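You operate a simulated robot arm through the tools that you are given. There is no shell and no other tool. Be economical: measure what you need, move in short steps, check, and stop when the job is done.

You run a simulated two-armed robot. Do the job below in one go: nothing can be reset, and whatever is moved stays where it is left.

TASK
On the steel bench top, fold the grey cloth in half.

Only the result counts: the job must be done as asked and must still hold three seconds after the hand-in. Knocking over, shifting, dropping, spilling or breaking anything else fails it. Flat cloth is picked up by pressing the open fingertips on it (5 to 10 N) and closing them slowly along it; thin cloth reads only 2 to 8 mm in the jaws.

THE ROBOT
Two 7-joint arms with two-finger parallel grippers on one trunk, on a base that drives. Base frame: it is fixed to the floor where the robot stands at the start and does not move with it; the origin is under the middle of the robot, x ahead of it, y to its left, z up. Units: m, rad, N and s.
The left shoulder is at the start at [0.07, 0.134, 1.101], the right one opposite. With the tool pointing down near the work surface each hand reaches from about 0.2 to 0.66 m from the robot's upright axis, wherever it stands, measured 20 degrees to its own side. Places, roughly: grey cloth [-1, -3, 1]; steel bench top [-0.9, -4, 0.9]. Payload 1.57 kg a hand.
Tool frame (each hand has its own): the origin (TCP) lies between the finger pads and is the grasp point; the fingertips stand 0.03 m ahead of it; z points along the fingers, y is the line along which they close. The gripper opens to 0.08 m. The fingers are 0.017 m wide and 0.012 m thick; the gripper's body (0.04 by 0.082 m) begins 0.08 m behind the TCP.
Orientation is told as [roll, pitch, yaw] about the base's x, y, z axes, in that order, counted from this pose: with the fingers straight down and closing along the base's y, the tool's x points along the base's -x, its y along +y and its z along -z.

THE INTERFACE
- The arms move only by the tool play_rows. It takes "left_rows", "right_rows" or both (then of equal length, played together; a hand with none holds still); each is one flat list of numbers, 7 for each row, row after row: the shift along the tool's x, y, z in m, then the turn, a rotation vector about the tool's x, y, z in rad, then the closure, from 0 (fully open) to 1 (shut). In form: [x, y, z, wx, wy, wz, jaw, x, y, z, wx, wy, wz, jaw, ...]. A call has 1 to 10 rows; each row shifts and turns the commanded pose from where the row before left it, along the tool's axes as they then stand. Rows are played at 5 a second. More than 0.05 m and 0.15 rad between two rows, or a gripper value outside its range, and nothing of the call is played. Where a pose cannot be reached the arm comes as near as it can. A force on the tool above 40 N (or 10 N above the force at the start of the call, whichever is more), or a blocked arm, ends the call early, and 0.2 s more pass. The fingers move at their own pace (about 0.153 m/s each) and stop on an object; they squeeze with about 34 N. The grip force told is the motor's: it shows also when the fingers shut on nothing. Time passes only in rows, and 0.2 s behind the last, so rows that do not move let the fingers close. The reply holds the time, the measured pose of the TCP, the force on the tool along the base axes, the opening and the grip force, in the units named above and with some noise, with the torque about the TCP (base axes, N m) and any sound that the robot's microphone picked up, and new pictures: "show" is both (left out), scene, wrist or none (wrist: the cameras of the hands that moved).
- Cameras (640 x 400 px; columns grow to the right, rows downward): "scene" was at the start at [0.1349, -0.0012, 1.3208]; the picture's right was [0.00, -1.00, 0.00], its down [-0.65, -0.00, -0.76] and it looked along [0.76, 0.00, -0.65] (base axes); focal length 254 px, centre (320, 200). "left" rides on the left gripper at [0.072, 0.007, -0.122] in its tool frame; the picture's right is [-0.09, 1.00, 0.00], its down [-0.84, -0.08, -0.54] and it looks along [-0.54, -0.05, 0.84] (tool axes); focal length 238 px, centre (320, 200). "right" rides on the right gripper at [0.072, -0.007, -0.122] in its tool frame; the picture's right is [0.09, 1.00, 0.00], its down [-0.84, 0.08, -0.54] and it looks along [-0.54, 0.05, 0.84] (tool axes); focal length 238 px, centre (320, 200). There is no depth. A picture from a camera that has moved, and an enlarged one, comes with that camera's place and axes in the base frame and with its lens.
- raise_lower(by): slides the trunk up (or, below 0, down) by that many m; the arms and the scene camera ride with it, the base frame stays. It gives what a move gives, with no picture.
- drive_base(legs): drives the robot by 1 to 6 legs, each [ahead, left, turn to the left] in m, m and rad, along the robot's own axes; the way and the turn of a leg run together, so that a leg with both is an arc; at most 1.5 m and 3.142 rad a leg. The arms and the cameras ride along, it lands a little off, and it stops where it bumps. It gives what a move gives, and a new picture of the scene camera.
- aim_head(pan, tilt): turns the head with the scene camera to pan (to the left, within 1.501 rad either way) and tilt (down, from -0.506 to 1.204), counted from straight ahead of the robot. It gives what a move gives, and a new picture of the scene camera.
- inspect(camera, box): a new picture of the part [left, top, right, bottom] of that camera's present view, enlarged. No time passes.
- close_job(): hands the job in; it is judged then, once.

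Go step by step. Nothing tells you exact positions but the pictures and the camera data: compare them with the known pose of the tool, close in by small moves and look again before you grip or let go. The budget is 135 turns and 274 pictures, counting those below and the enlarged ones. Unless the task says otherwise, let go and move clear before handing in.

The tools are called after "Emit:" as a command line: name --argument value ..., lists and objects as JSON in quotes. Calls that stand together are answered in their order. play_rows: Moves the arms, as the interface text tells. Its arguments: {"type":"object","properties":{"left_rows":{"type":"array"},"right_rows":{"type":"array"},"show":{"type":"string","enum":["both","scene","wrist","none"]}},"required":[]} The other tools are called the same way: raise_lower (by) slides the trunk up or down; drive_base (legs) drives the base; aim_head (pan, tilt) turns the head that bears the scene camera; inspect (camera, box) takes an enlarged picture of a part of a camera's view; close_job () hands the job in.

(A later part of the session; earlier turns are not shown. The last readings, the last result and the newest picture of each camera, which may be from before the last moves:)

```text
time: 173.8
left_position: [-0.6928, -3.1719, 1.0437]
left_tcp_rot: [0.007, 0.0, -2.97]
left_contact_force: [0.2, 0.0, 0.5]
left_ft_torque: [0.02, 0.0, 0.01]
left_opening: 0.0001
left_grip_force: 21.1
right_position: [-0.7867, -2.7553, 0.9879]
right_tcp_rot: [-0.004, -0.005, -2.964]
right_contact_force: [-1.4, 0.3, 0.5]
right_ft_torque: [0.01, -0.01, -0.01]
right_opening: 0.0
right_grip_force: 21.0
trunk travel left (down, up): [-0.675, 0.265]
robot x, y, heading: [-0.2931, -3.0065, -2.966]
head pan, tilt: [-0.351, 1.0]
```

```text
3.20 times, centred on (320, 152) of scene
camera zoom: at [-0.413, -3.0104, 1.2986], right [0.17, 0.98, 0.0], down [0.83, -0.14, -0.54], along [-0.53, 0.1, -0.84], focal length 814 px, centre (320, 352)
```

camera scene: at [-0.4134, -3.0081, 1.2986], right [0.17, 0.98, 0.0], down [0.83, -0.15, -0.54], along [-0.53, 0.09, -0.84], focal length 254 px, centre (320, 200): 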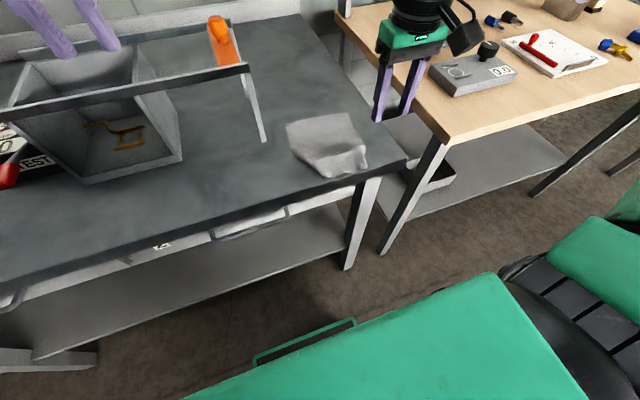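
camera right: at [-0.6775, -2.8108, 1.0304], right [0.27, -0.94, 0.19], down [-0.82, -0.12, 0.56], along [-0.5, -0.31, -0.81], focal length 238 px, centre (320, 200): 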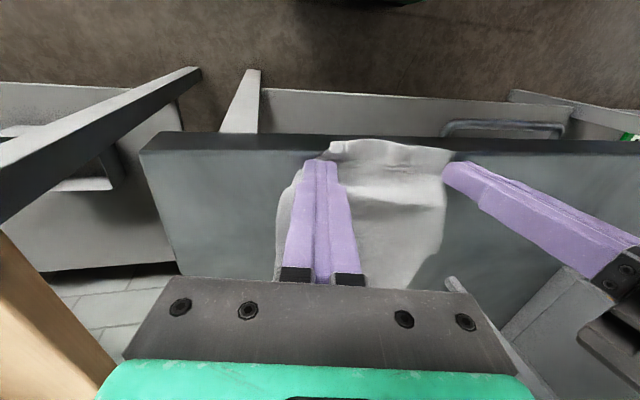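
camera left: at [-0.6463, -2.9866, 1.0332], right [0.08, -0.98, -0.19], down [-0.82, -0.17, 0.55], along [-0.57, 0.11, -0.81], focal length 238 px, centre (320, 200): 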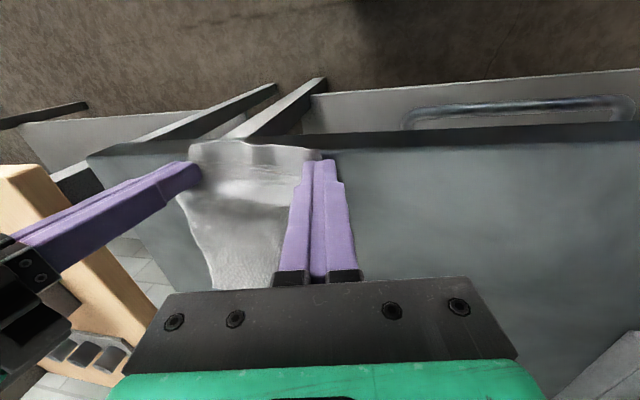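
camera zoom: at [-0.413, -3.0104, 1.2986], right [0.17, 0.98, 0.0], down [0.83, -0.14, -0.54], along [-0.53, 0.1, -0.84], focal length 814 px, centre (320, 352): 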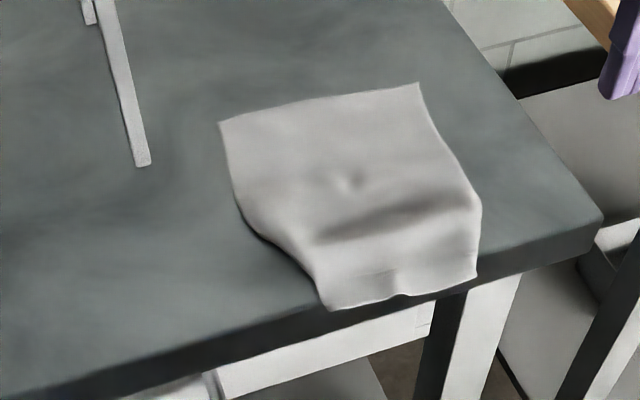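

The near corners are tucked under, while the far edge is perfectly straight. Better plan: grip the two far corners, raise the trunk so the cloth hangs like a curtain, lay the lower half down and fold the upper half over — mostly with base and trunk moves. First I raise the left hand and reposition the base.

Emit:
play_rows --left_rows '[0, 0, -0.04, 0, 0, 0, 0.7, 0, 0, -0.04, 0, 0, 0, 0.7, 0, 0, -0.04, 0, 0, 0, 0.7, 0, 0, 0, 0, 0, 0, 0.7]' --right_rows '[0, 0, -0.03, 0, 0, 0, 0.7, 0, -0.02, -0.03, 0, 0, 0, 0.7, 0, -0.02, 0, 0, 0, 0, 0.7, 0, 0, 0, 0, 0, 0, 0.7]' --show "none"

Emit:
drive_base --legs '[[0.12, 0, 0], [0, -0.045, 0]]'

Emit:
inspect --camera "scene" --box '[220, 100, 420, 225]'

```text
time: 174.8
left_position: [-0.6943, -3.1709, 1.1637]
left_tcp_rot: [0.01, 0.001, -2.967]
left_contact_force: [-0.5, 0.4, 0.6]
left_ft_torque: [0.01, -0.01, -0.01]
left_opening: 0.0242
left_grip_force: 0.0
right_position: [-0.7891, -2.7386, 1.0366]
right_tcp_rot: [-0.001, -0.004, -2.965]
right_contact_force: [0.5, -0.4, -0.5]
right_ft_torque: [0.01, 0.01, 0.04]
right_opening: 0.0238
right_grip_force: 0.0
right hand out of reach, approached as far as the arm can: row 2, 3
trunk travel left (down, up): [-0.675, 0.265]
robot x, y, heading: [-0.2966, -3.0069, -2.962]
head pan, tilt: [-0.351, 1.0]
```

```text
time: 176.5
left_position: [-0.8168, -3.1521, 1.1639]
left_tcp_rot: [0.006, 0.0, -2.966]
left_contact_force: [1.0, -1.8, -0.3]
left_ft_torque: [0.05, 0.02, -0.02]
left_opening: 0.0241
left_grip_force: 0.0
right_position: [-0.9123, -2.719, 1.0397]
right_tcp_rot: [-0.006, -0.006, -2.963]
right_contact_force: [0.0, -1.3, 0.1]
right_ft_torque: [0.04, 0.01, 0.0]
right_opening: 0.024
right_grip_force: 0.0
trunk travel left (down, up): [-0.675, 0.265]
robot x, y, heading: [-0.4222, -2.9854, -2.961]
head pan, tilt: [-0.351, 1.0]
camera scene: at [-0.5364, -2.9901, 1.2988], right [0.17, 0.99, 0.0], down [0.83, -0.14, -0.54], along [-0.53, 0.1, -0.84], focal length 254 px, centre (320, 200)
```

scene: 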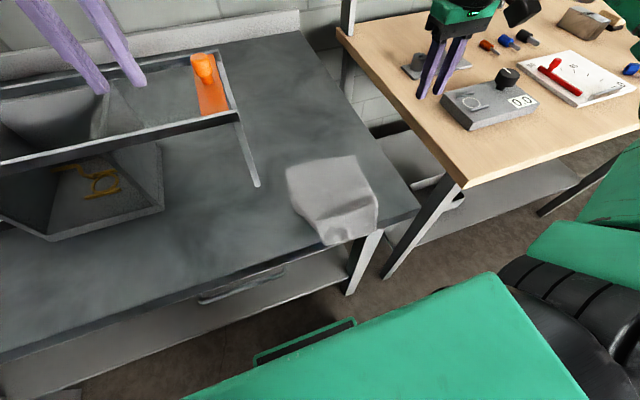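

```text
3.20 times, centred on (320, 162) of scene
camera zoom: at [-0.5364, -2.9901, 1.2988], right [0.17, 0.99, 0.0], down [0.83, -0.14, -0.54], along [-0.53, 0.1, -0.84], focal length 814 px, centre (320, 320)
```

zoom: 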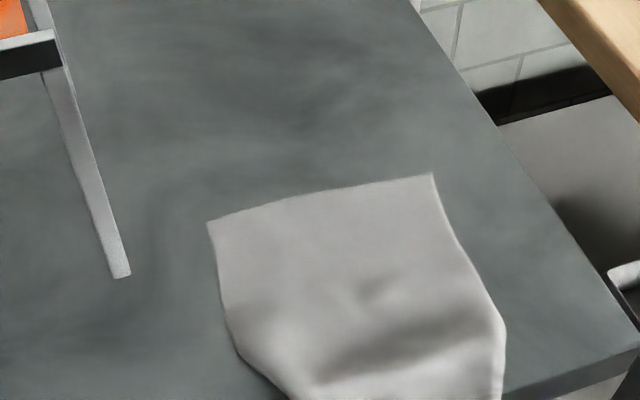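

The far corners are at (-0.888,-3.004) and (-0.905,-2.849). I bring both hands over them.

Emit:
play_rows --left_rows '[-0.0065, -0.0367, 0, 0, 0, 0, 0.7, -0.0065, -0.0367, 0, 0, 0, 0, 0.7, -0.0065, -0.0367, 0, 0, 0, 0, 0.7, -0.0065, -0.0367, 0, 0, 0, 0, 0.7, -0.0065, -0.0367, 0.01, 0, 0, 0, 0.7, 0, 0, 0.045, 0, 0, 0, 0.7, 0, 0, 0.05, 0, 0, 0, 0.7, 0, 0, 0.05, 0, 0, 0, 0.7, 0, 0, 0.045, 0, 0, 0, 0.7, 0, 0, 0, 0, 0, 0, 0.7]' --right_rows '[-0.001, 0.02, 0.01, 0, 0, 0, 0.7, -0.001, 0.02, 0.01, 0, 0, 0, 0.7, -0.001, 0.02, 0.01, 0, 0, 0, 0.7, -0.001, 0.02, 0.01, 0, 0, 0, 0.7, -0.001, 0.02, 0.01, 0, 0, 0, 0.7, -0.0016, 0.02, 0.01, 0, 0, 0, 0.7, 0, 0.018, 0.01, 0, 0, 0, 0.7, 0, 0.016, 0.005, 0, 0, 0, 0.7, 0, 0, 0, 0, 0, 0, 0.7, 0, 0, 0, 0, 0, 0, 0.7]' --show "both"

```text
time: 178.7
left_position: [-0.883, -2.9724, 0.9605]
left_tcp_rot: [0.007, 0.0, -2.965]
left_contact_force: [0.4, -0.6, 0.0]
left_ft_torque: [-0.01, -0.03, -0.01]
left_opening: 0.0243
left_grip_force: 0.0
right_position: [-0.8937, -2.8692, 0.9635]
right_tcp_rot: [-0.001, -0.005, -2.961]
right_contact_force: [-0.3, 0.8, 0.8]
right_ft_torque: [0.0, 0.03, 0.0]
right_opening: 0.0241
right_grip_force: 0.0
trunk travel left (down, up): [-0.675, 0.265]
robot x, y, heading: [-0.4175, -2.9887, -2.964]
head pan, tilt: [-0.351, 1.0]
camera scene: at [-0.5379, -2.985, 1.2986], right [0.17, 0.99, 0.0], down [0.83, -0.14, -0.54], along [-0.53, 0.09, -0.84], focal length 254 px, centre (320, 200)
camera right: at [-0.8229, -2.8495, 1.0863], right [0.27, -0.96, 0.0], down [-0.81, -0.22, 0.55], along [-0.53, -0.15, -0.84], focal length 238 px, centre (320, 200)
camera left: at [-0.8102, -2.9658, 1.0836], right [0.08, -1.0, 0.01], down [-0.84, -0.07, 0.54], along [-0.54, -0.05, -0.84], focal length 238 px, centre (320, 200)
```

scene: 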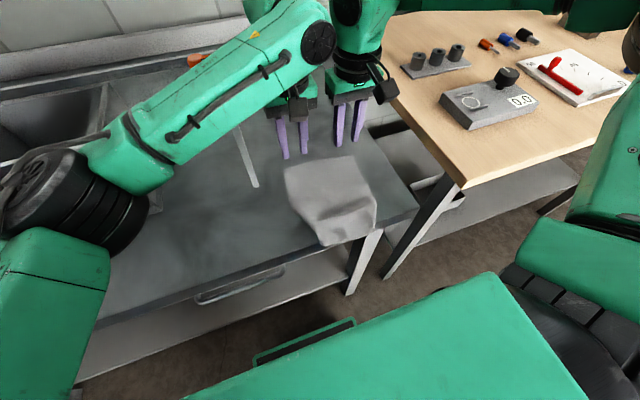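
right: 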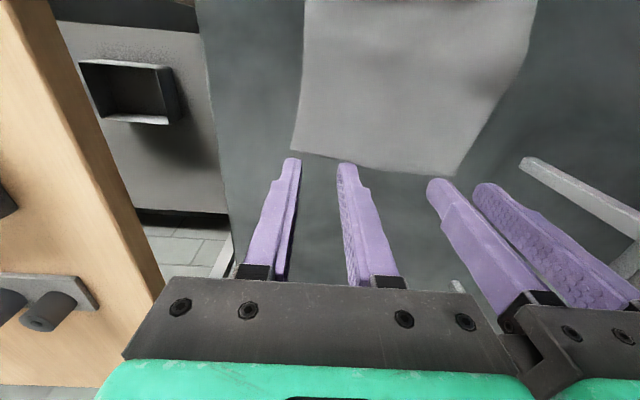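
left: 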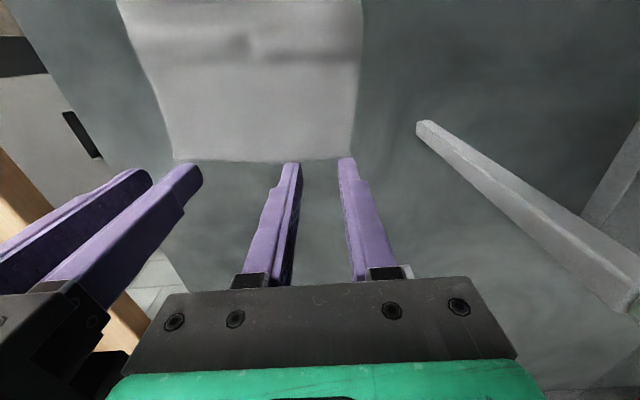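

Emit:
play_rows --left_rows '[0, 0.006, 0.015, 0, 0, 0, 0.7, 0, 0, 0.015, 0, 0, 0, 0.7, 0, 0, 0.014, 0, 0, 0, 0.7, 0, 0, 0, 0, 0, 0, 0.7]' --right_rows '[0, 0.003, 0.015, 0, 0, 0, 0.7, 0, 0, 0.015, 0, 0, 0, 0.7, 0, 0, 0.016, 0, 0, 0, 0.7, 0, 0, 0, 0, 0, 0, 0.7]' --show "wrist"

```text
time: 179.7
left_position: [-0.8807, -2.9808, 0.9175]
left_tcp_rot: [0.009, 0.001, -2.966]
left_contact_force: [-0.1, -0.9, 0.3]
left_ft_torque: [0.02, -0.02, -0.02]
left_opening: 0.0238
left_grip_force: 0.0
right_position: [-0.8927, -2.8724, 0.9166]
right_tcp_rot: [-0.001, -0.005, -2.964]
right_contact_force: [-0.5, 0.4, 0.2]
right_ft_torque: [0.0, -0.01, -0.01]
right_opening: 0.0238
right_grip_force: 0.0
trunk travel left (down, up): [-0.675, 0.265]
robot x, y, heading: [-0.4213, -2.991, -2.964]
head pan, tilt: [-0.351, 1.0]
camera right: at [-0.823, -2.8523, 1.0393], right [0.27, -0.96, 0.0], down [-0.81, -0.23, 0.55], along [-0.53, -0.14, -0.84], focal length 238 px, centre (320, 200)
camera left: at [-0.8088, -2.9743, 1.0407], right [0.08, -1.0, 0.01], down [-0.84, -0.07, 0.54], along [-0.54, -0.05, -0.84], focal length 238 px, centre (320, 200)
```

right: 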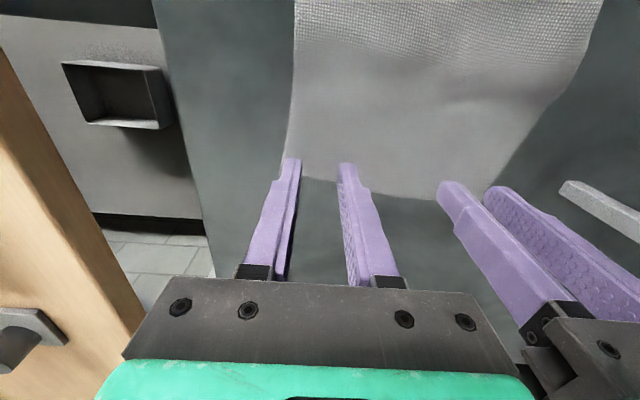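
left: 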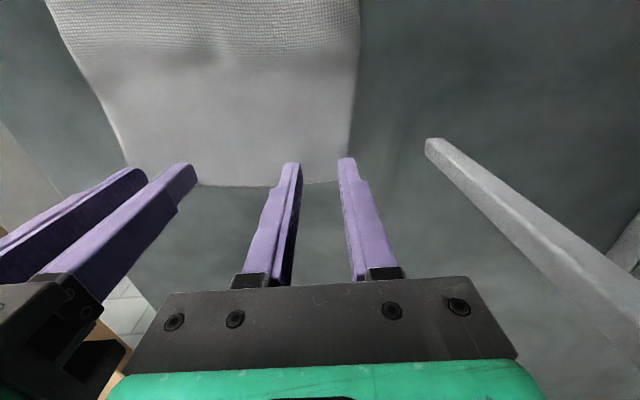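

Good overlap on the far edge; I shift each hand 5 mm inward and press.

Emit:
play_rows --left_rows '[0, -0.005, 0.002, 0, 0, 0, 0.7, 0, 0, 0.002, 0, 0, 0, 0.7, 0, 0, 0.0015, 0, 0, 0, 0.7, 0, 0, 0, 0, 0, 0, 0.7]' --right_rows '[0, 0.005, 0.002, 0, 0, 0, 0.7, 0, 0, 0.002, 0, 0, 0, 0.7, 0, 0, 0.0015, 0, 0, 0, 0.7, 0, 0, 0, 0, 0, 0, 0.7]' --show "none"

```text
time: 180.7
left_position: [-0.8815, -2.9776, 0.9126]
left_tcp_rot: [0.009, 0.0, -2.965]
left_contact_force: [-0.4, -0.9, -0.8]
left_ft_torque: [0.02, -0.01, -0.01]
left_opening: 0.0242
left_grip_force: 0.0
right_position: [-0.8928, -2.8771, 0.9104]
right_tcp_rot: [-0.002, -0.005, -2.965]
right_contact_force: [-0.8, -0.1, 2.9]
right_ft_torque: [0.06, 0.04, -0.01]
right_opening: 0.0239
right_grip_force: 0.0
trunk travel left (down, up): [-0.675, 0.265]
robot x, y, heading: [-0.417, -2.9861, -2.96]
head pan, tilt: [-0.351, 1.0]
```

Emit:
play_rows --left_rows '[0, 0, 0.0015, 0, 0, 0, 0.7, 0, 0, 0.001, 0, 0, 0, 0.7, 0, 0, 0, 0, 0, 0, 0.7]' --right_rows '[0, 0, 0.0004, 0, 0, 0, 0.7, 0, 0, 0, 0, 0, 0, 0.7, 0, 0, 0, 0, 0, 0, 0.7]' --show "none"

```text
time: 181.5
left_position: [-0.8812, -2.9773, 0.9115]
left_tcp_rot: [0.009, -0.001, -2.966]
left_contact_force: [-1.4, 0.0, 7.4]
left_ft_torque: [0.1, 0.09, 0.02]
left_opening: 0.024
left_grip_force: 0.0
right_position: [-0.8917, -2.8772, 0.9113]
right_tcp_rot: [0.0, -0.007, -2.964]
right_contact_force: [-0.4, 0.6, 1.9]
right_ft_torque: [0.03, 0.04, -0.01]
right_opening: 0.024
right_grip_force: 0.0
trunk travel left (down, up): [-0.675, 0.265]
robot x, y, heading: [-0.4231, -2.9845, -2.963]
head pan, tilt: [-0.351, 1.0]
```

Left presses 7 N, right about 2 N. I add a touch on the right and close both slowly.

Emit:
play_rows --left_rows '[0, 0, 0, 0, 0, 0, 0.7, 0, 0, 0, 0, 0, 0, 0.74, 0, 0, 0, 0, 0, 0, 0.78, 0, 0, 0, 0, 0, 0, 0.82, 0, 0, 0, 0, 0, 0, 0.86, 0, 0, 0, 0, 0, 0, 0.9, 0, 0, 0, 0, 0, 0, 0.95, 0, 0, 0, 0, 0, 0, 1, 0, 0, 0, 0, 0, 0, 1, 0, 0, 0, 0, 0, 0, 1]' --right_rows '[0, 0, 0.0007, 0, 0, 0, 0.7, 0, 0, 0, 0, 0, 0, 0.74, 0, 0, 0, 0, 0, 0, 0.78, 0, 0, 0, 0, 0, 0, 0.82, 0, 0, 0, 0, 0, 0, 0.86, 0, 0, 0, 0, 0, 0, 0.9, 0, 0, 0, 0, 0, 0, 0.95, 0, 0, 0, 0, 0, 0, 1, 0, 0, 0, 0, 0, 0, 1, 0, 0, 0, 0, 0, 0, 1]' --show "none"

```text
time: 183.7
left_position: [-0.8812, -2.9778, 0.9118]
left_tcp_rot: [0.007, -0.002, -2.965]
left_contact_force: [0.1, -0.2, 0.7]
left_ft_torque: [-0.01, 0.0, 0.02]
left_opening: 0.0002
left_grip_force: 21.6
right_position: [-0.8898, -2.878, 0.9117]
right_tcp_rot: [-0.002, -0.009, -2.964]
right_contact_force: [-1.8, 0.5, 20.0]
right_ft_torque: [0.08, 0.02, 0.0]
right_opening: 0.0018
right_grip_force: 22.9
trunk travel left (down, up): [-0.675, 0.265]
robot x, y, heading: [-0.4212, -2.9822, -2.967]
head pan, tilt: [-0.351, 1.0]
```

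The right hand holds the cloth; the left one slipped. I retry the left with a firmer press.

Emit:
play_rows --left_rows '[0, 0, -0.001, 0, 0, 0, 0.85, 0, 0, 0, 0, 0, 0, 0.68, 0, 0, 0.002, 0, 0, 0, 0.68, 0, 0, 0.001, 0, 0, 0, 0.68, 0, 0, 0, 0, 0, 0, 0.68]' --right_rows '[0, 0, -0.0015, 0, 0, 0, 1, 0, 0, 0, 0, 0, 0, 1, 0, 0, 0, 0, 0, 0, 1, 0, 0, 0, 0, 0, 0, 1, 0, 0, 0, 0, 0, 0, 1]' --show "wrist"

```text
time: 184.9
left_position: [-0.8802, -2.9765, 0.9111]
left_tcp_rot: [0.006, -0.005, -2.964]
left_contact_force: [-2.8, -0.8, 23.1]
left_ft_torque: [0.41, 0.17, 0.04]
left_opening: 0.0256
left_grip_force: 0.0
right_position: [-0.8905, -2.8784, 0.9118]
right_tcp_rot: [-0.003, -0.007, -2.963]
right_contact_force: [0.1, 0.4, -0.5]
right_ft_torque: [0.02, 0.02, 0.03]
right_opening: 0.0017
right_grip_force: 23.8
trunk travel left (down, up): [-0.675, 0.265]
robot x, y, heading: [-0.4199, -2.9863, -2.961]
head pan, tilt: [-0.351, 1.0]
camera right: at [-0.8201, -2.8576, 1.0345], right [0.27, -0.96, 0.0], down [-0.81, -0.23, 0.55], along [-0.53, -0.14, -0.84], focal length 238 px, centre (320, 200)
camera left: at [-0.8079, -2.97, 1.0336], right [0.08, -1.0, 0.01], down [-0.84, -0.07, 0.55], along [-0.54, -0.05, -0.84], focal length 238 px, centre (320, 200)
```

right: 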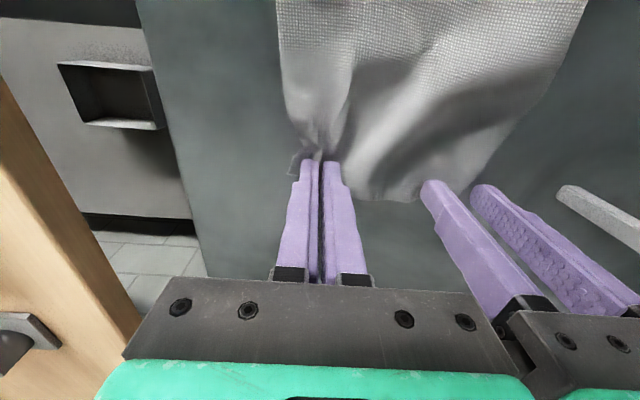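
left: 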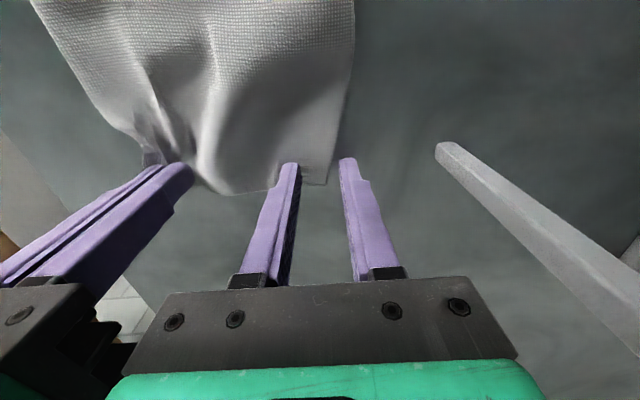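

The left outer finger is just off the cloth. I shift the left hand 9 mm right, press and close.

Emit:
play_rows --left_rows '[0, 0, -0.004, 0, 0, 0, 0.7, 0, -0.009, 0, 0, 0, 0, 0.7, 0, 0, 0.003, 0, 0, 0, 0.7, 0, 0, 0, 0, 0, 0, 0.7]' --show "none"

```text
time: 185.9
left_position: [-0.8823, -2.9688, 0.9111]
left_tcp_rot: [0.006, -0.005, -2.965]
left_contact_force: [-3.2, -2.5, 23.3]
left_ft_torque: [0.31, 0.18, 0.08]
left_opening: 0.0223
left_grip_force: 0.0
right_position: [-0.8904, -2.8785, 0.9122]
right_tcp_rot: [-0.001, -0.009, -2.963]
right_contact_force: [-0.5, -0.1, -0.2]
right_ft_torque: [0.0, 0.02, -0.02]
right_opening: 0.0018
right_grip_force: 23.7
trunk travel left (down, up): [-0.675, 0.265]
robot x, y, heading: [-0.4206, -2.9878, -2.965]
head pan, tilt: [-0.351, 1.0]
```

Emit:
play_rows --left_rows '[0, 0, -0.0015, 0, 0, 0, 0.72, 0, 0, 0, 0, 0, 0, 0.76, 0, 0, 0, 0, 0, 0, 0.8, 0, 0, 0, 0, 0, 0, 0.84, 0, 0, 0, 0, 0, 0, 0.88, 0, 0, 0, 0, 0, 0, 0.92, 0, 0, 0, 0, 0, 0, 0.96, 0, 0, 0, 0, 0, 0, 1, 0, 0, 0, 0, 0, 0, 1]' --show "wrist"

```text
time: 187.9
left_position: [-0.8823, -2.9684, 0.9119]
left_tcp_rot: [0.01, 0.0, -2.963]
left_contact_force: [2.0, 1.0, 16.5]
left_ft_torque: [0.18, 0.02, -0.02]
left_opening: 0.0019
left_grip_force: 23.5
right_position: [-0.8903, -2.8764, 0.9122]
right_tcp_rot: [-0.002, -0.009, -2.963]
right_contact_force: [-0.2, 0.4, -0.5]
right_ft_torque: [0.02, 0.02, 0.01]
right_opening: 0.0016
right_grip_force: 23.7
trunk travel left (down, up): [-0.675, 0.265]
robot x, y, heading: [-0.418, -2.9854, -2.964]
head pan, tilt: [-0.351, 1.0]
camera left: at [-0.8093, -2.9607, 1.0339], right [0.08, -1.0, 0.01], down [-0.84, -0.07, 0.54], along [-0.54, -0.05, -0.84], focal length 238 px, centre (320, 200)
```

left: 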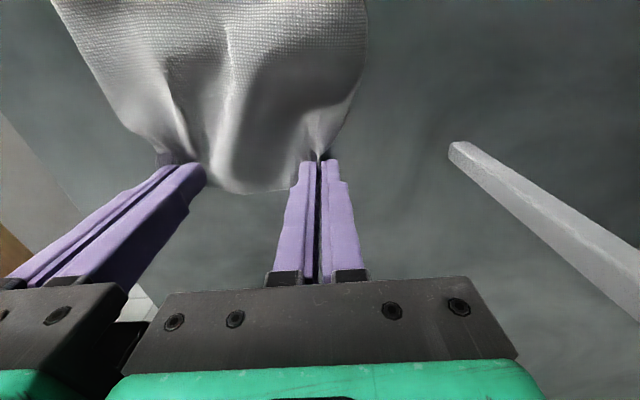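

Both corners held. I lift slightly while pulling the hands apart until the edge is straight.

Emit:
play_rows --left_rows '[0, 0.003, -0.006, 0, 0, 0, 1, 0, 0.004, -0.006, 0, 0, 0, 1, 0, 0.004, -0.004, 0, 0, 0, 1, 0, 0, 0, 0, 0, 0, 1]' --right_rows '[0, -0.003, -0.006, 0, 0, 0, 1, 0, -0.003, -0.006, 0, 0, 0, 1, 0, -0.002, -0.004, 0, 0, 0, 1, 0, 0, 0, 0, 0, 0, 1]' --show "wrist"

```text
time: 188.9
left_position: [-0.8822, -2.9781, 0.9266]
left_tcp_rot: [0.007, 0.001, -2.969]
left_contact_force: [-2.0, 10.6, -0.1]
left_ft_torque: [0.35, 0.03, -0.03]
left_opening: 0.002
left_grip_force: 23.6
right_position: [-0.894, -2.8697, 0.9278]
right_tcp_rot: [0.001, -0.006, -2.961]
right_contact_force: [0.4, -11.2, -0.2]
right_ft_torque: [-0.33, -0.07, 0.04]
right_opening: 0.0018
right_grip_force: 23.6
trunk travel left (down, up): [-0.675, 0.265]
robot x, y, heading: [-0.4251, -2.9895, -2.963]
head pan, tilt: [-0.351, 1.0]
camera right: at [-0.8235, -2.8504, 1.0498], right [0.27, -0.96, 0.0], down [-0.81, -0.22, 0.55], along [-0.53, -0.15, -0.84], focal length 238 px, centre (320, 200)
camera left: at [-0.8101, -2.9712, 1.0495], right [0.08, -1.0, 0.01], down [-0.84, -0.07, 0.54], along [-0.54, -0.05, -0.84], focal length 238 px, centre (320, 200)
```

right: 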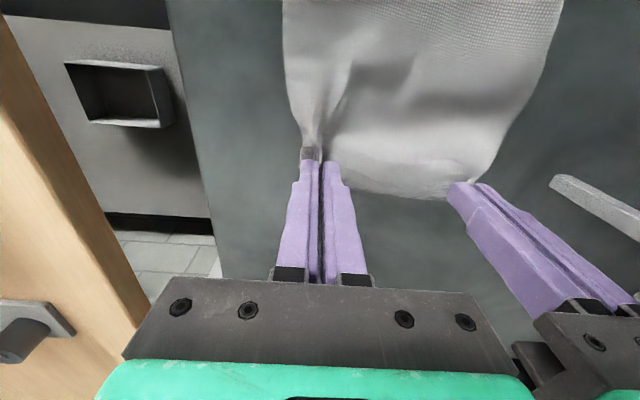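
left: 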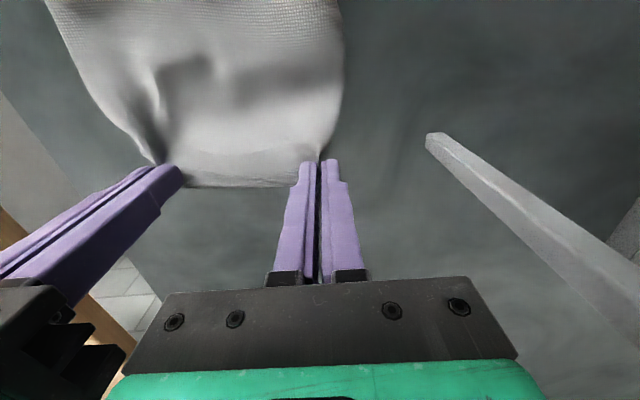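

The edge is taut. I raise the trunk so the cloth hangs as a curtain.

Emit:
raise_lower --by 0.1

Emit:
raise_lower --by 0.11

Emit:
aim_head --pan -0.3 --tilt 0.95

Emit:
inspect --camera "scene" --box '[200, 60, 440, 210]'

```text
time: 190.2
left_position: [-0.8828, -2.9776, 1.0261]
left_tcp_rot: [0.008, -0.002, -2.964]
left_contact_force: [-2.1, 15.3, -0.5]
left_ft_torque: [0.45, 0.05, 0.0]
left_opening: 0.0019
left_grip_force: 23.8
right_position: [-0.8922, -2.8695, 1.0262]
right_tcp_rot: [-0.001, -0.003, -2.964]
right_contact_force: [2.8, -15.8, -0.7]
right_ft_torque: [-0.46, -0.04, 0.09]
right_opening: 0.002
right_grip_force: 23.6
trunk travel left (down, up): [-0.775, 0.165]
robot x, y, heading: [-0.422, -2.9834, -2.966]
head pan, tilt: [-0.351, 1.0]
```

```text
time: 191.6
left_position: [-0.8826, -2.9789, 1.1366]
left_tcp_rot: [0.008, -0.001, -2.965]
left_contact_force: [-3.6, 16.2, 0.6]
left_ft_torque: [0.51, 0.1, 0.0]
left_opening: 0.0018
left_grip_force: 23.4
right_position: [-0.8942, -2.8706, 1.1379]
right_tcp_rot: [0.0, -0.005, -2.963]
right_contact_force: [2.7, -15.5, 0.0]
right_ft_torque: [-0.46, -0.06, 0.09]
right_opening: 0.0018
right_grip_force: 23.2
trunk travel left (down, up): [-0.885, 0.055]
robot x, y, heading: [-0.4254, -2.983, -2.963]
head pan, tilt: [-0.351, 1.0]
```

```text
time: 192.3
left_position: [-0.8821, -2.9789, 1.1366]
left_tcp_rot: [0.009, -0.001, -2.966]
left_contact_force: [-2.7, 16.1, 0.3]
left_ft_torque: [0.47, 0.08, -0.02]
left_opening: 0.0018
left_grip_force: 23.3
right_position: [-0.8932, -2.8698, 1.1367]
right_tcp_rot: [0.0, -0.005, -2.964]
right_contact_force: [2.5, -15.1, -0.6]
right_ft_torque: [-0.47, -0.03, 0.05]
right_opening: 0.0019
right_grip_force: 23.0
trunk travel left (down, up): [-0.885, 0.055]
robot x, y, heading: [-0.4205, -2.9855, -2.96]
head pan, tilt: [-0.3, 0.949]
camera scene: at [-0.5421, -2.9886, 1.5122], right [0.12, 0.99, 0.0], down [0.81, -0.1, -0.58], along [-0.58, 0.07, -0.81], focal length 254 px, centre (320, 200)
```

scene: 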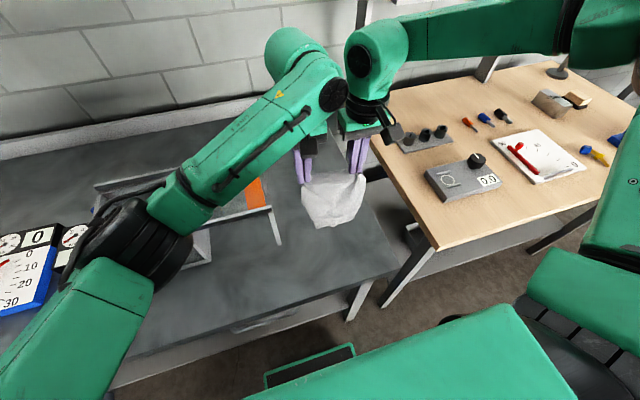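

```text
2.67 times, centred on (320, 135) of scene
camera zoom: at [-0.5421, -2.9886, 1.5122], right [0.12, 0.99, 0.0], down [0.81, -0.1, -0.58], along [-0.58, 0.07, -0.81], focal length 678 px, centre (320, 373)
```

zoom: 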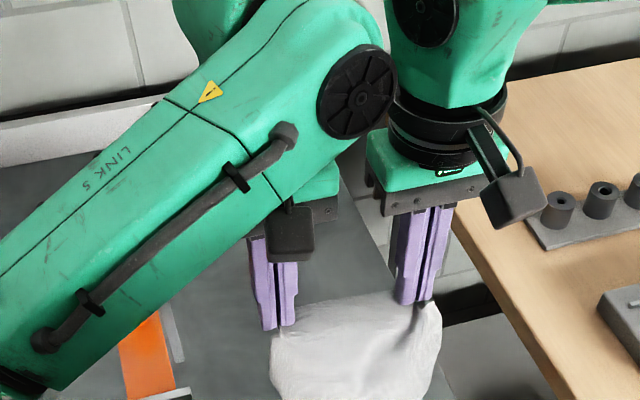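

Emit:
play_rows --left_rows '[0, -0.001, 0, 0, 0, 0, 1, 0, 0, 0, 0, 0, 0, 1]' --right_rows '[0, 0.001, 0, 0, 0, 0, 1, 0, 0, 0, 0, 0, 0, 1]' --show "wrist"

Emit:
inspect --camera "scene" --box '[250, 140, 410, 240]'

```text
time: 192.9
left_position: [-0.8828, -2.978, 1.1367]
left_tcp_rot: [0.01, -0.001, -2.966]
left_contact_force: [-2.7, 11.5, 0.7]
left_ft_torque: [0.39, 0.08, 0.03]
left_opening: 0.0017
left_grip_force: 23.4
right_position: [-0.8933, -2.8701, 1.1371]
right_tcp_rot: [-0.001, -0.005, -2.964]
right_contact_force: [2.0, -11.3, -0.2]
right_ft_torque: [-0.34, -0.06, 0.04]
right_opening: 0.0019
right_grip_force: 23.2
trunk travel left (down, up): [-0.885, 0.055]
robot x, y, heading: [-0.4251, -2.991, -2.961]
head pan, tilt: [-0.3, 0.949]
camera right: at [-0.8235, -2.8505, 1.2596], right [0.27, -0.96, 0.0], down [-0.81, -0.22, 0.55], along [-0.53, -0.14, -0.84], focal length 238 px, centre (320, 200)
camera left: at [-0.8103, -2.9708, 1.2593], right [0.08, -1.0, 0.01], down [-0.84, -0.07, 0.54], along [-0.54, -0.05, -0.84], focal length 238 px, centre (320, 200)
```

right: 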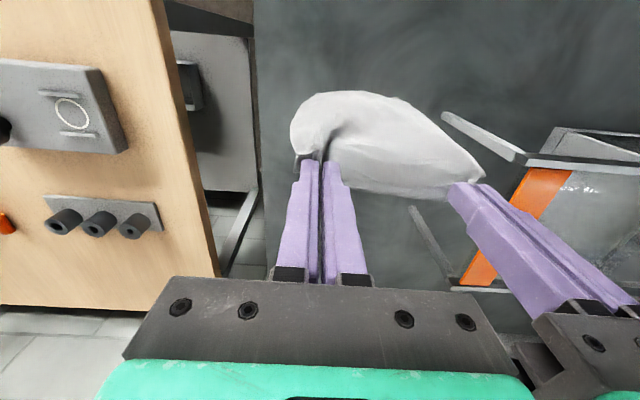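
left: 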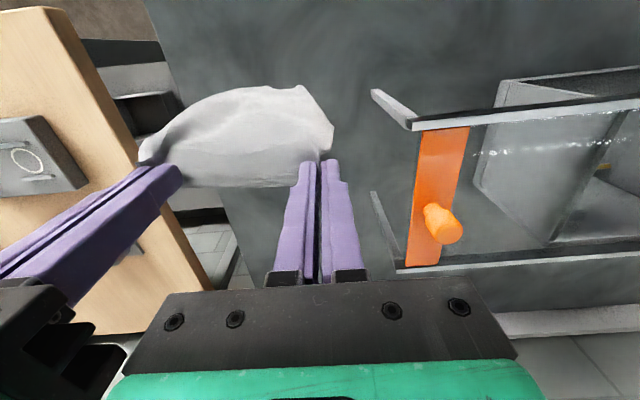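

```text
4.00 times, centred on (330, 190) of scene
camera zoom: at [-0.5421, -2.9886, 1.5122], right [0.12, 0.99, 0.0], down [0.81, -0.1, -0.58], along [-0.58, 0.07, -0.81], focal length 1017 px, centre (280, 240)
```

zoom: 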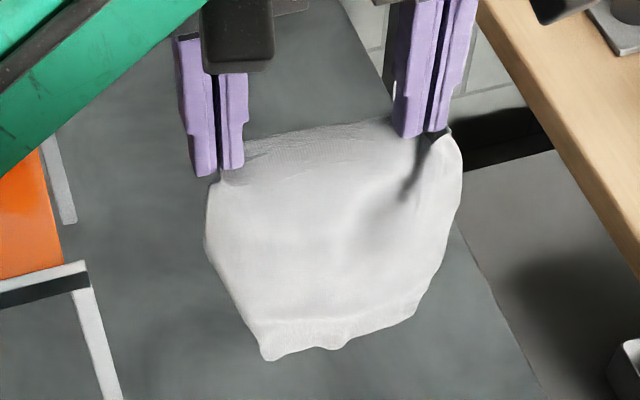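

The cloth hangs free in one piece. I lay its lower half down, alternating small base steps back with trunk lowering.

Emit:
raise_lower --by -0.045

Emit:
drive_base --legs '[[-0.02, 0, 0]]'

Emit:
raise_lower --by -0.02

Emit:
drive_base --legs '[[-0.02, 0, 0]]'

Emit:
raise_lower --by -0.02

Emit:
inspect --camera "scene" --box '[230, 110, 430, 235]'

```text
time: 193.7
left_position: [-0.8814, -2.9776, 1.0915]
left_tcp_rot: [0.01, 0.002, -2.965]
left_contact_force: [-1.8, 10.6, -0.5]
left_ft_torque: [0.33, 0.08, -0.02]
left_opening: 0.0018
left_grip_force: 23.7
right_position: [-0.8927, -2.8699, 1.0923]
right_tcp_rot: [-0.003, -0.004, -2.963]
right_contact_force: [1.5, -11.1, -1.6]
right_ft_torque: [-0.31, -0.02, 0.07]
right_opening: 0.0017
right_grip_force: 23.5
trunk travel left (down, up): [-0.84, 0.1]
robot x, y, heading: [-0.422, -2.9851, -2.965]
head pan, tilt: [-0.3, 0.949]
```

```text
time: 194.5
left_position: [-0.867, -2.9753, 1.0892]
left_tcp_rot: [0.01, 0.006, -2.966]
left_contact_force: [-2.4, 11.2, -0.6]
left_ft_torque: [0.37, 0.01, -0.01]
left_opening: 0.002
left_grip_force: 23.5
right_position: [-0.8788, -2.868, 1.0913]
right_tcp_rot: [-0.003, -0.001, -2.963]
right_contact_force: [1.1, -10.6, -0.1]
right_ft_torque: [-0.33, -0.06, 0.06]
right_opening: 0.0016
right_grip_force: 23.9
trunk travel left (down, up): [-0.84, 0.1]
robot x, y, heading: [-0.4005, -2.9841, -2.963]
head pan, tilt: [-0.3, 0.949]
camera scene: at [-0.5284, -2.9862, 1.4666], right [0.12, 0.99, 0.0], down [0.81, -0.1, -0.58], along [-0.57, 0.07, -0.82], focal length 254 px, centre (320, 200)
```

scene: 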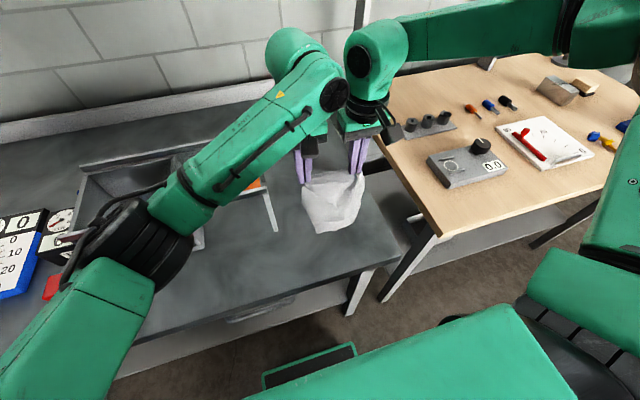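

```text
time: 195.2
left_position: [-0.8649, -2.9736, 1.0713]
left_tcp_rot: [0.008, 0.001, -2.965]
left_contact_force: [-1.9, 8.4, 1.4]
left_ft_torque: [0.24, 0.02, 0.0]
left_opening: 0.0017
left_grip_force: 23.7
right_position: [-0.8742, -2.8679, 1.0716]
right_tcp_rot: [0.0, -0.004, -2.963]
right_contact_force: [0.4, -8.2, 0.0]
right_ft_torque: [-0.27, -0.06, 0.01]
right_opening: 0.0015
right_grip_force: 23.7
trunk travel left (down, up): [-0.82, 0.12]
robot x, y, heading: [-0.3997, -2.9884, -2.96]
head pan, tilt: [-0.3, 0.949]
```

```text
time: 196.0
left_position: [-0.8461, -2.9728, 1.0705]
left_tcp_rot: [0.009, 0.004, -2.965]
left_contact_force: [-1.3, 8.4, -0.6]
left_ft_torque: [0.35, 0.01, 0.02]
left_opening: 0.002
left_grip_force: 23.6
right_position: [-0.8582, -2.8643, 1.0699]
right_tcp_rot: [0.001, -0.003, -2.964]
right_contact_force: [1.0, -9.1, -0.3]
right_ft_torque: [-0.29, -0.09, 0.05]
right_opening: 0.002
right_grip_force: 23.5
trunk travel left (down, up): [-0.82, 0.12]
robot x, y, heading: [-0.38, -2.9822, -2.958]
head pan, tilt: [-0.3, 0.949]
camera scene: at [-0.508, -2.9826, 1.4466], right [0.12, 0.99, 0.0], down [0.81, -0.1, -0.58], along [-0.57, 0.07, -0.82], focal length 254 px, centre (320, 200)
```

scene: 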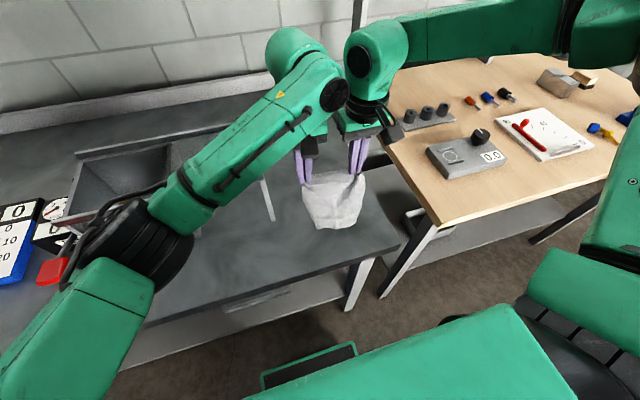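

```text
time: 196.7
left_position: [-0.8444, -2.9708, 1.0519]
left_tcp_rot: [0.007, 0.002, -2.966]
left_contact_force: [-1.2, 7.0, 0.0]
left_ft_torque: [0.19, 0.02, -0.01]
left_opening: 0.0016
left_grip_force: 23.3
right_position: [-0.8561, -2.8641, 1.0526]
right_tcp_rot: [0.0, -0.005, -2.963]
right_contact_force: [1.6, -7.1, -0.5]
right_ft_torque: [-0.21, -0.05, 0.01]
right_opening: 0.002
right_grip_force: 23.7
trunk travel left (down, up): [-0.8, 0.14]
robot x, y, heading: [-0.3815, -2.9817, -2.957]
head pan, tilt: [-0.3, 0.949]
```

```text
3.20 times, centred on (330, 172) of scene
camera zoom: at [-0.5039, -2.9817, 1.427], right [0.12, 0.99, 0.0], down [0.81, -0.1, -0.58], along [-0.58, 0.07, -0.81], focal length 814 px, centre (288, 288)
```

zoom: 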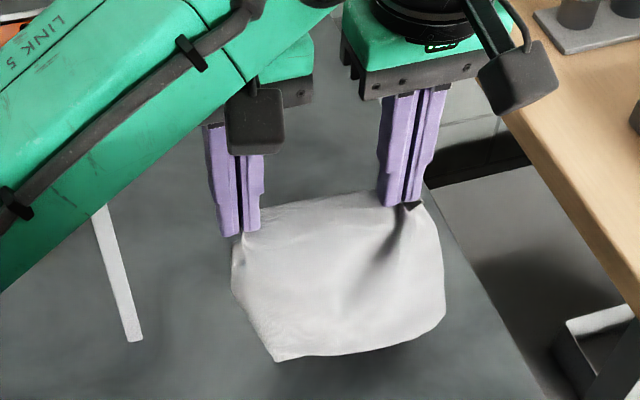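

Emit:
play_rows --left_rows '[0, 0, 0, 0, 0, 0, 1]' --right_rows '[0, 0, 0, 0, 0, 0, 1]' --show "wrist"

```text
time: 197.1
left_position: [-0.8418, -2.9716, 1.0511]
left_tcp_rot: [0.007, 0.0, -2.967]
left_contact_force: [-1.2, 7.7, -0.1]
left_ft_torque: [0.26, 0.05, 0.0]
left_opening: 0.0018
left_grip_force: 23.2
right_position: [-0.8546, -2.864, 1.0521]
right_tcp_rot: [-0.002, -0.005, -2.962]
right_contact_force: [1.2, -7.5, -0.3]
right_ft_torque: [-0.24, -0.06, 0.0]
right_opening: 0.0019
right_grip_force: 23.3
trunk travel left (down, up): [-0.8, 0.14]
robot x, y, heading: [-0.3801, -2.9828, -2.959]
head pan, tilt: [-0.3, 0.949]
camera right: at [-0.7844, -2.8442, 1.1745], right [0.27, -0.96, 0.0], down [-0.81, -0.23, 0.55], along [-0.53, -0.15, -0.84], focal length 238 px, centre (320, 200)
camera left: at [-0.771, -2.9637, 1.1743], right [0.08, -1.0, 0.01], down [-0.84, -0.07, 0.54], along [-0.54, -0.05, -0.84], focal length 238 px, centre (320, 200)
```

right: 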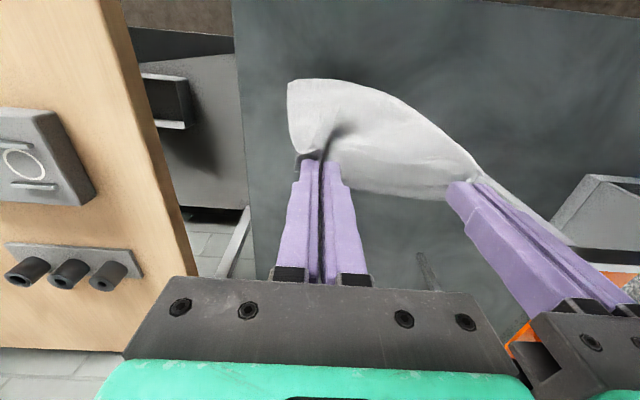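
left: 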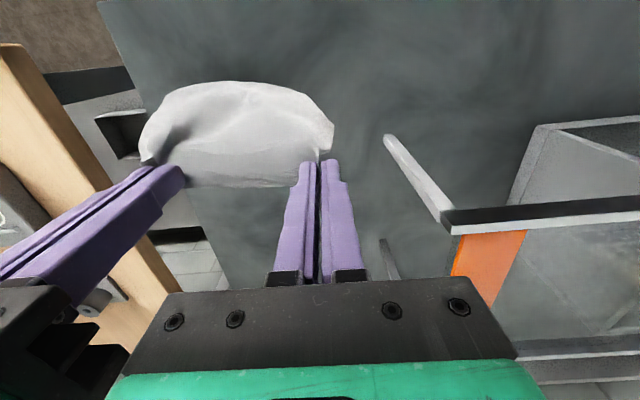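

I continue laying: three more steps back and down.

Emit:
drive_base --legs '[[-0.02, 0, 0]]'

Emit:
raise_lower --by -0.02

Emit:
drive_base --legs '[[-0.02, 0, 0]]'

Emit:
raise_lower --by -0.025

Emit:
play_rows --left_rows '[0, 0, 0, 0, 0, 0, 1]' --right_rows '[0, 0, 0, 0, 0, 0, 1]' --show "wrist"

Emit:
inspect --camera "scene" --box '[230, 110, 430, 235]'

```text
time: 197.8
left_position: [-0.827, -2.9689, 1.0495]
left_tcp_rot: [0.009, 0.006, -2.963]
left_contact_force: [-1.9, 7.8, 0.2]
left_ft_torque: [0.29, -0.04, 0.03]
left_opening: 0.0016
left_grip_force: 23.7
right_position: [-0.8395, -2.8617, 1.0499]
right_tcp_rot: [-0.002, -0.001, -2.962]
right_contact_force: [0.2, -8.9, -0.3]
right_ft_torque: [-0.25, -0.06, 0.02]
right_opening: 0.0019
right_grip_force: 23.5
trunk travel left (down, up): [-0.8, 0.14]
robot x, y, heading: [-0.3614, -2.9747, -2.963]
head pan, tilt: [-0.3, 0.949]
camera scene: at [-0.489, -2.9791, 1.4266], right [0.12, 0.99, 0.0], down [0.81, -0.1, -0.58], along [-0.57, 0.07, -0.82], focal length 254 px, centre (320, 200)
```

scene: 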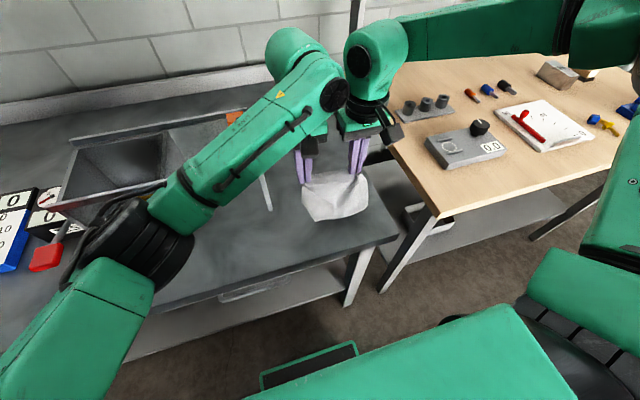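

```text
time: 198.5
left_position: [-0.8253, -2.9686, 1.0309]
left_tcp_rot: [0.006, 0.003, -2.965]
left_contact_force: [-1.3, 6.0, 0.2]
left_ft_torque: [0.17, 0.09, 0.01]
left_opening: 0.0018
left_grip_force: 23.6
right_position: [-0.8368, -2.861, 1.0322]
right_tcp_rot: [0.001, -0.004, -2.961]
right_contact_force: [0.4, -6.4, -1.1]
right_ft_torque: [-0.17, -0.04, 0.0]
right_opening: 0.0019
right_grip_force: 24.0
trunk travel left (down, up): [-0.78, 0.16]
robot x, y, heading: [-0.359, -2.9775, -2.961]
head pan, tilt: [-0.3, 0.949]
```

```text
time: 199.3
left_position: [-0.8076, -2.9645, 1.03]
left_tcp_rot: [0.008, 0.002, -2.964]
left_contact_force: [-1.9, 8.1, 0.0]
left_ft_torque: [0.28, 0.03, -0.02]
left_opening: 0.002
left_grip_force: 22.7
right_position: [-0.8198, -2.8571, 1.03]
right_tcp_rot: [0.0, -0.002, -2.962]
right_contact_force: [0.8, -8.5, 0.5]
right_ft_torque: [-0.2, -0.06, 0.03]
right_opening: 0.002
right_grip_force: 23.5
trunk travel left (down, up): [-0.78, 0.16]
robot x, y, heading: [-0.3432, -2.9734, -2.959]
head pan, tilt: [-0.3, 0.949]
camera scene: at [-0.4686, -2.9755, 1.4067], right [0.12, 0.99, 0.0], down [0.81, -0.1, -0.58], along [-0.57, 0.07, -0.82], focal length 254 px, centre (320, 200)
```

scene: 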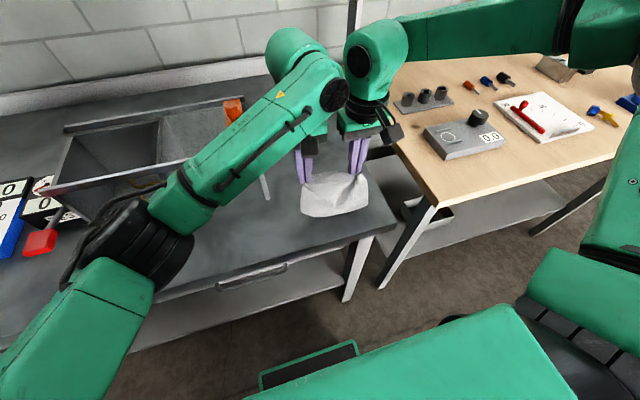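

```text
time: 200.0
left_position: [-0.8035, -2.9637, 1.0068]
left_tcp_rot: [0.007, 0.0, -2.966]
left_contact_force: [-0.9, 5.5, -0.1]
left_ft_torque: [0.21, 0.04, 0.0]
left_opening: 0.0018
left_grip_force: 23.4
right_position: [-0.8158, -2.8574, 1.0073]
right_tcp_rot: [0.002, -0.004, -2.963]
right_contact_force: [1.1, -5.2, 0.5]
right_ft_torque: [-0.18, -0.03, 0.0]
right_opening: 0.0015
right_grip_force: 23.7
trunk travel left (down, up): [-0.755, 0.185]
robot x, y, heading: [-0.3434, -2.9726, -2.963]
head pan, tilt: [-0.3, 0.949]
```

```text
time: 200.4
left_position: [-0.8041, -2.9627, 1.0056]
left_tcp_rot: [0.007, 0.001, -2.965]
left_contact_force: [-1.3, 5.7, 0.5]
left_ft_torque: [0.19, 0.0, 0.01]
left_opening: 0.0019
left_grip_force: 22.9
right_position: [-0.8174, -2.8575, 1.0077]
right_tcp_rot: [0.0, -0.006, -2.961]
right_contact_force: [0.5, -6.1, -0.7]
right_ft_torque: [-0.17, -0.04, 0.03]
right_opening: 0.0017
right_grip_force: 23.2
trunk travel left (down, up): [-0.755, 0.185]
robot x, y, heading: [-0.3404, -2.9724, -2.962]
head pan, tilt: [-0.3, 0.949]
camera right: at [-0.746, -2.8374, 1.1294], right [0.27, -0.96, 0.0], down [-0.81, -0.22, 0.55], along [-0.53, -0.15, -0.84], focal length 238 px, centre (320, 200)
camera left: at [-0.7326, -2.9567, 1.1291], right [0.08, -1.0, 0.01], down [-0.84, -0.07, 0.54], along [-0.54, -0.05, -0.84], focal length 238 px, centre (320, 200)
```

right: 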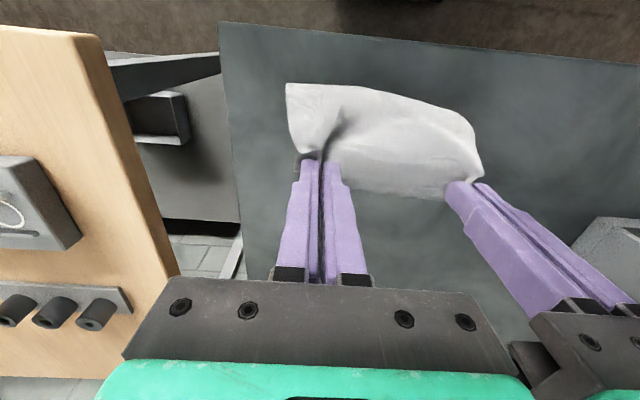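
left: 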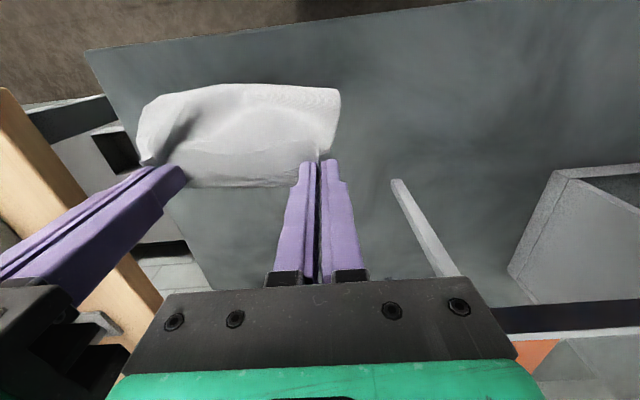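

```text
3.20 times, centred on (330, 172) of scene
camera zoom: at [-0.4647, -2.9747, 1.3821], right [0.12, 0.99, 0.0], down [0.81, -0.1, -0.58], along [-0.58, 0.07, -0.81], focal length 814 px, centre (288, 288)
```

zoom: 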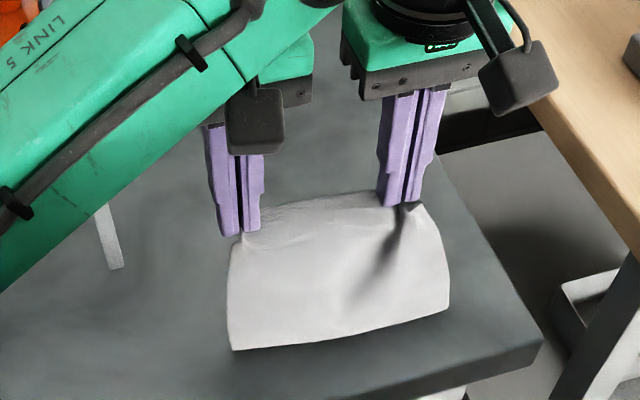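

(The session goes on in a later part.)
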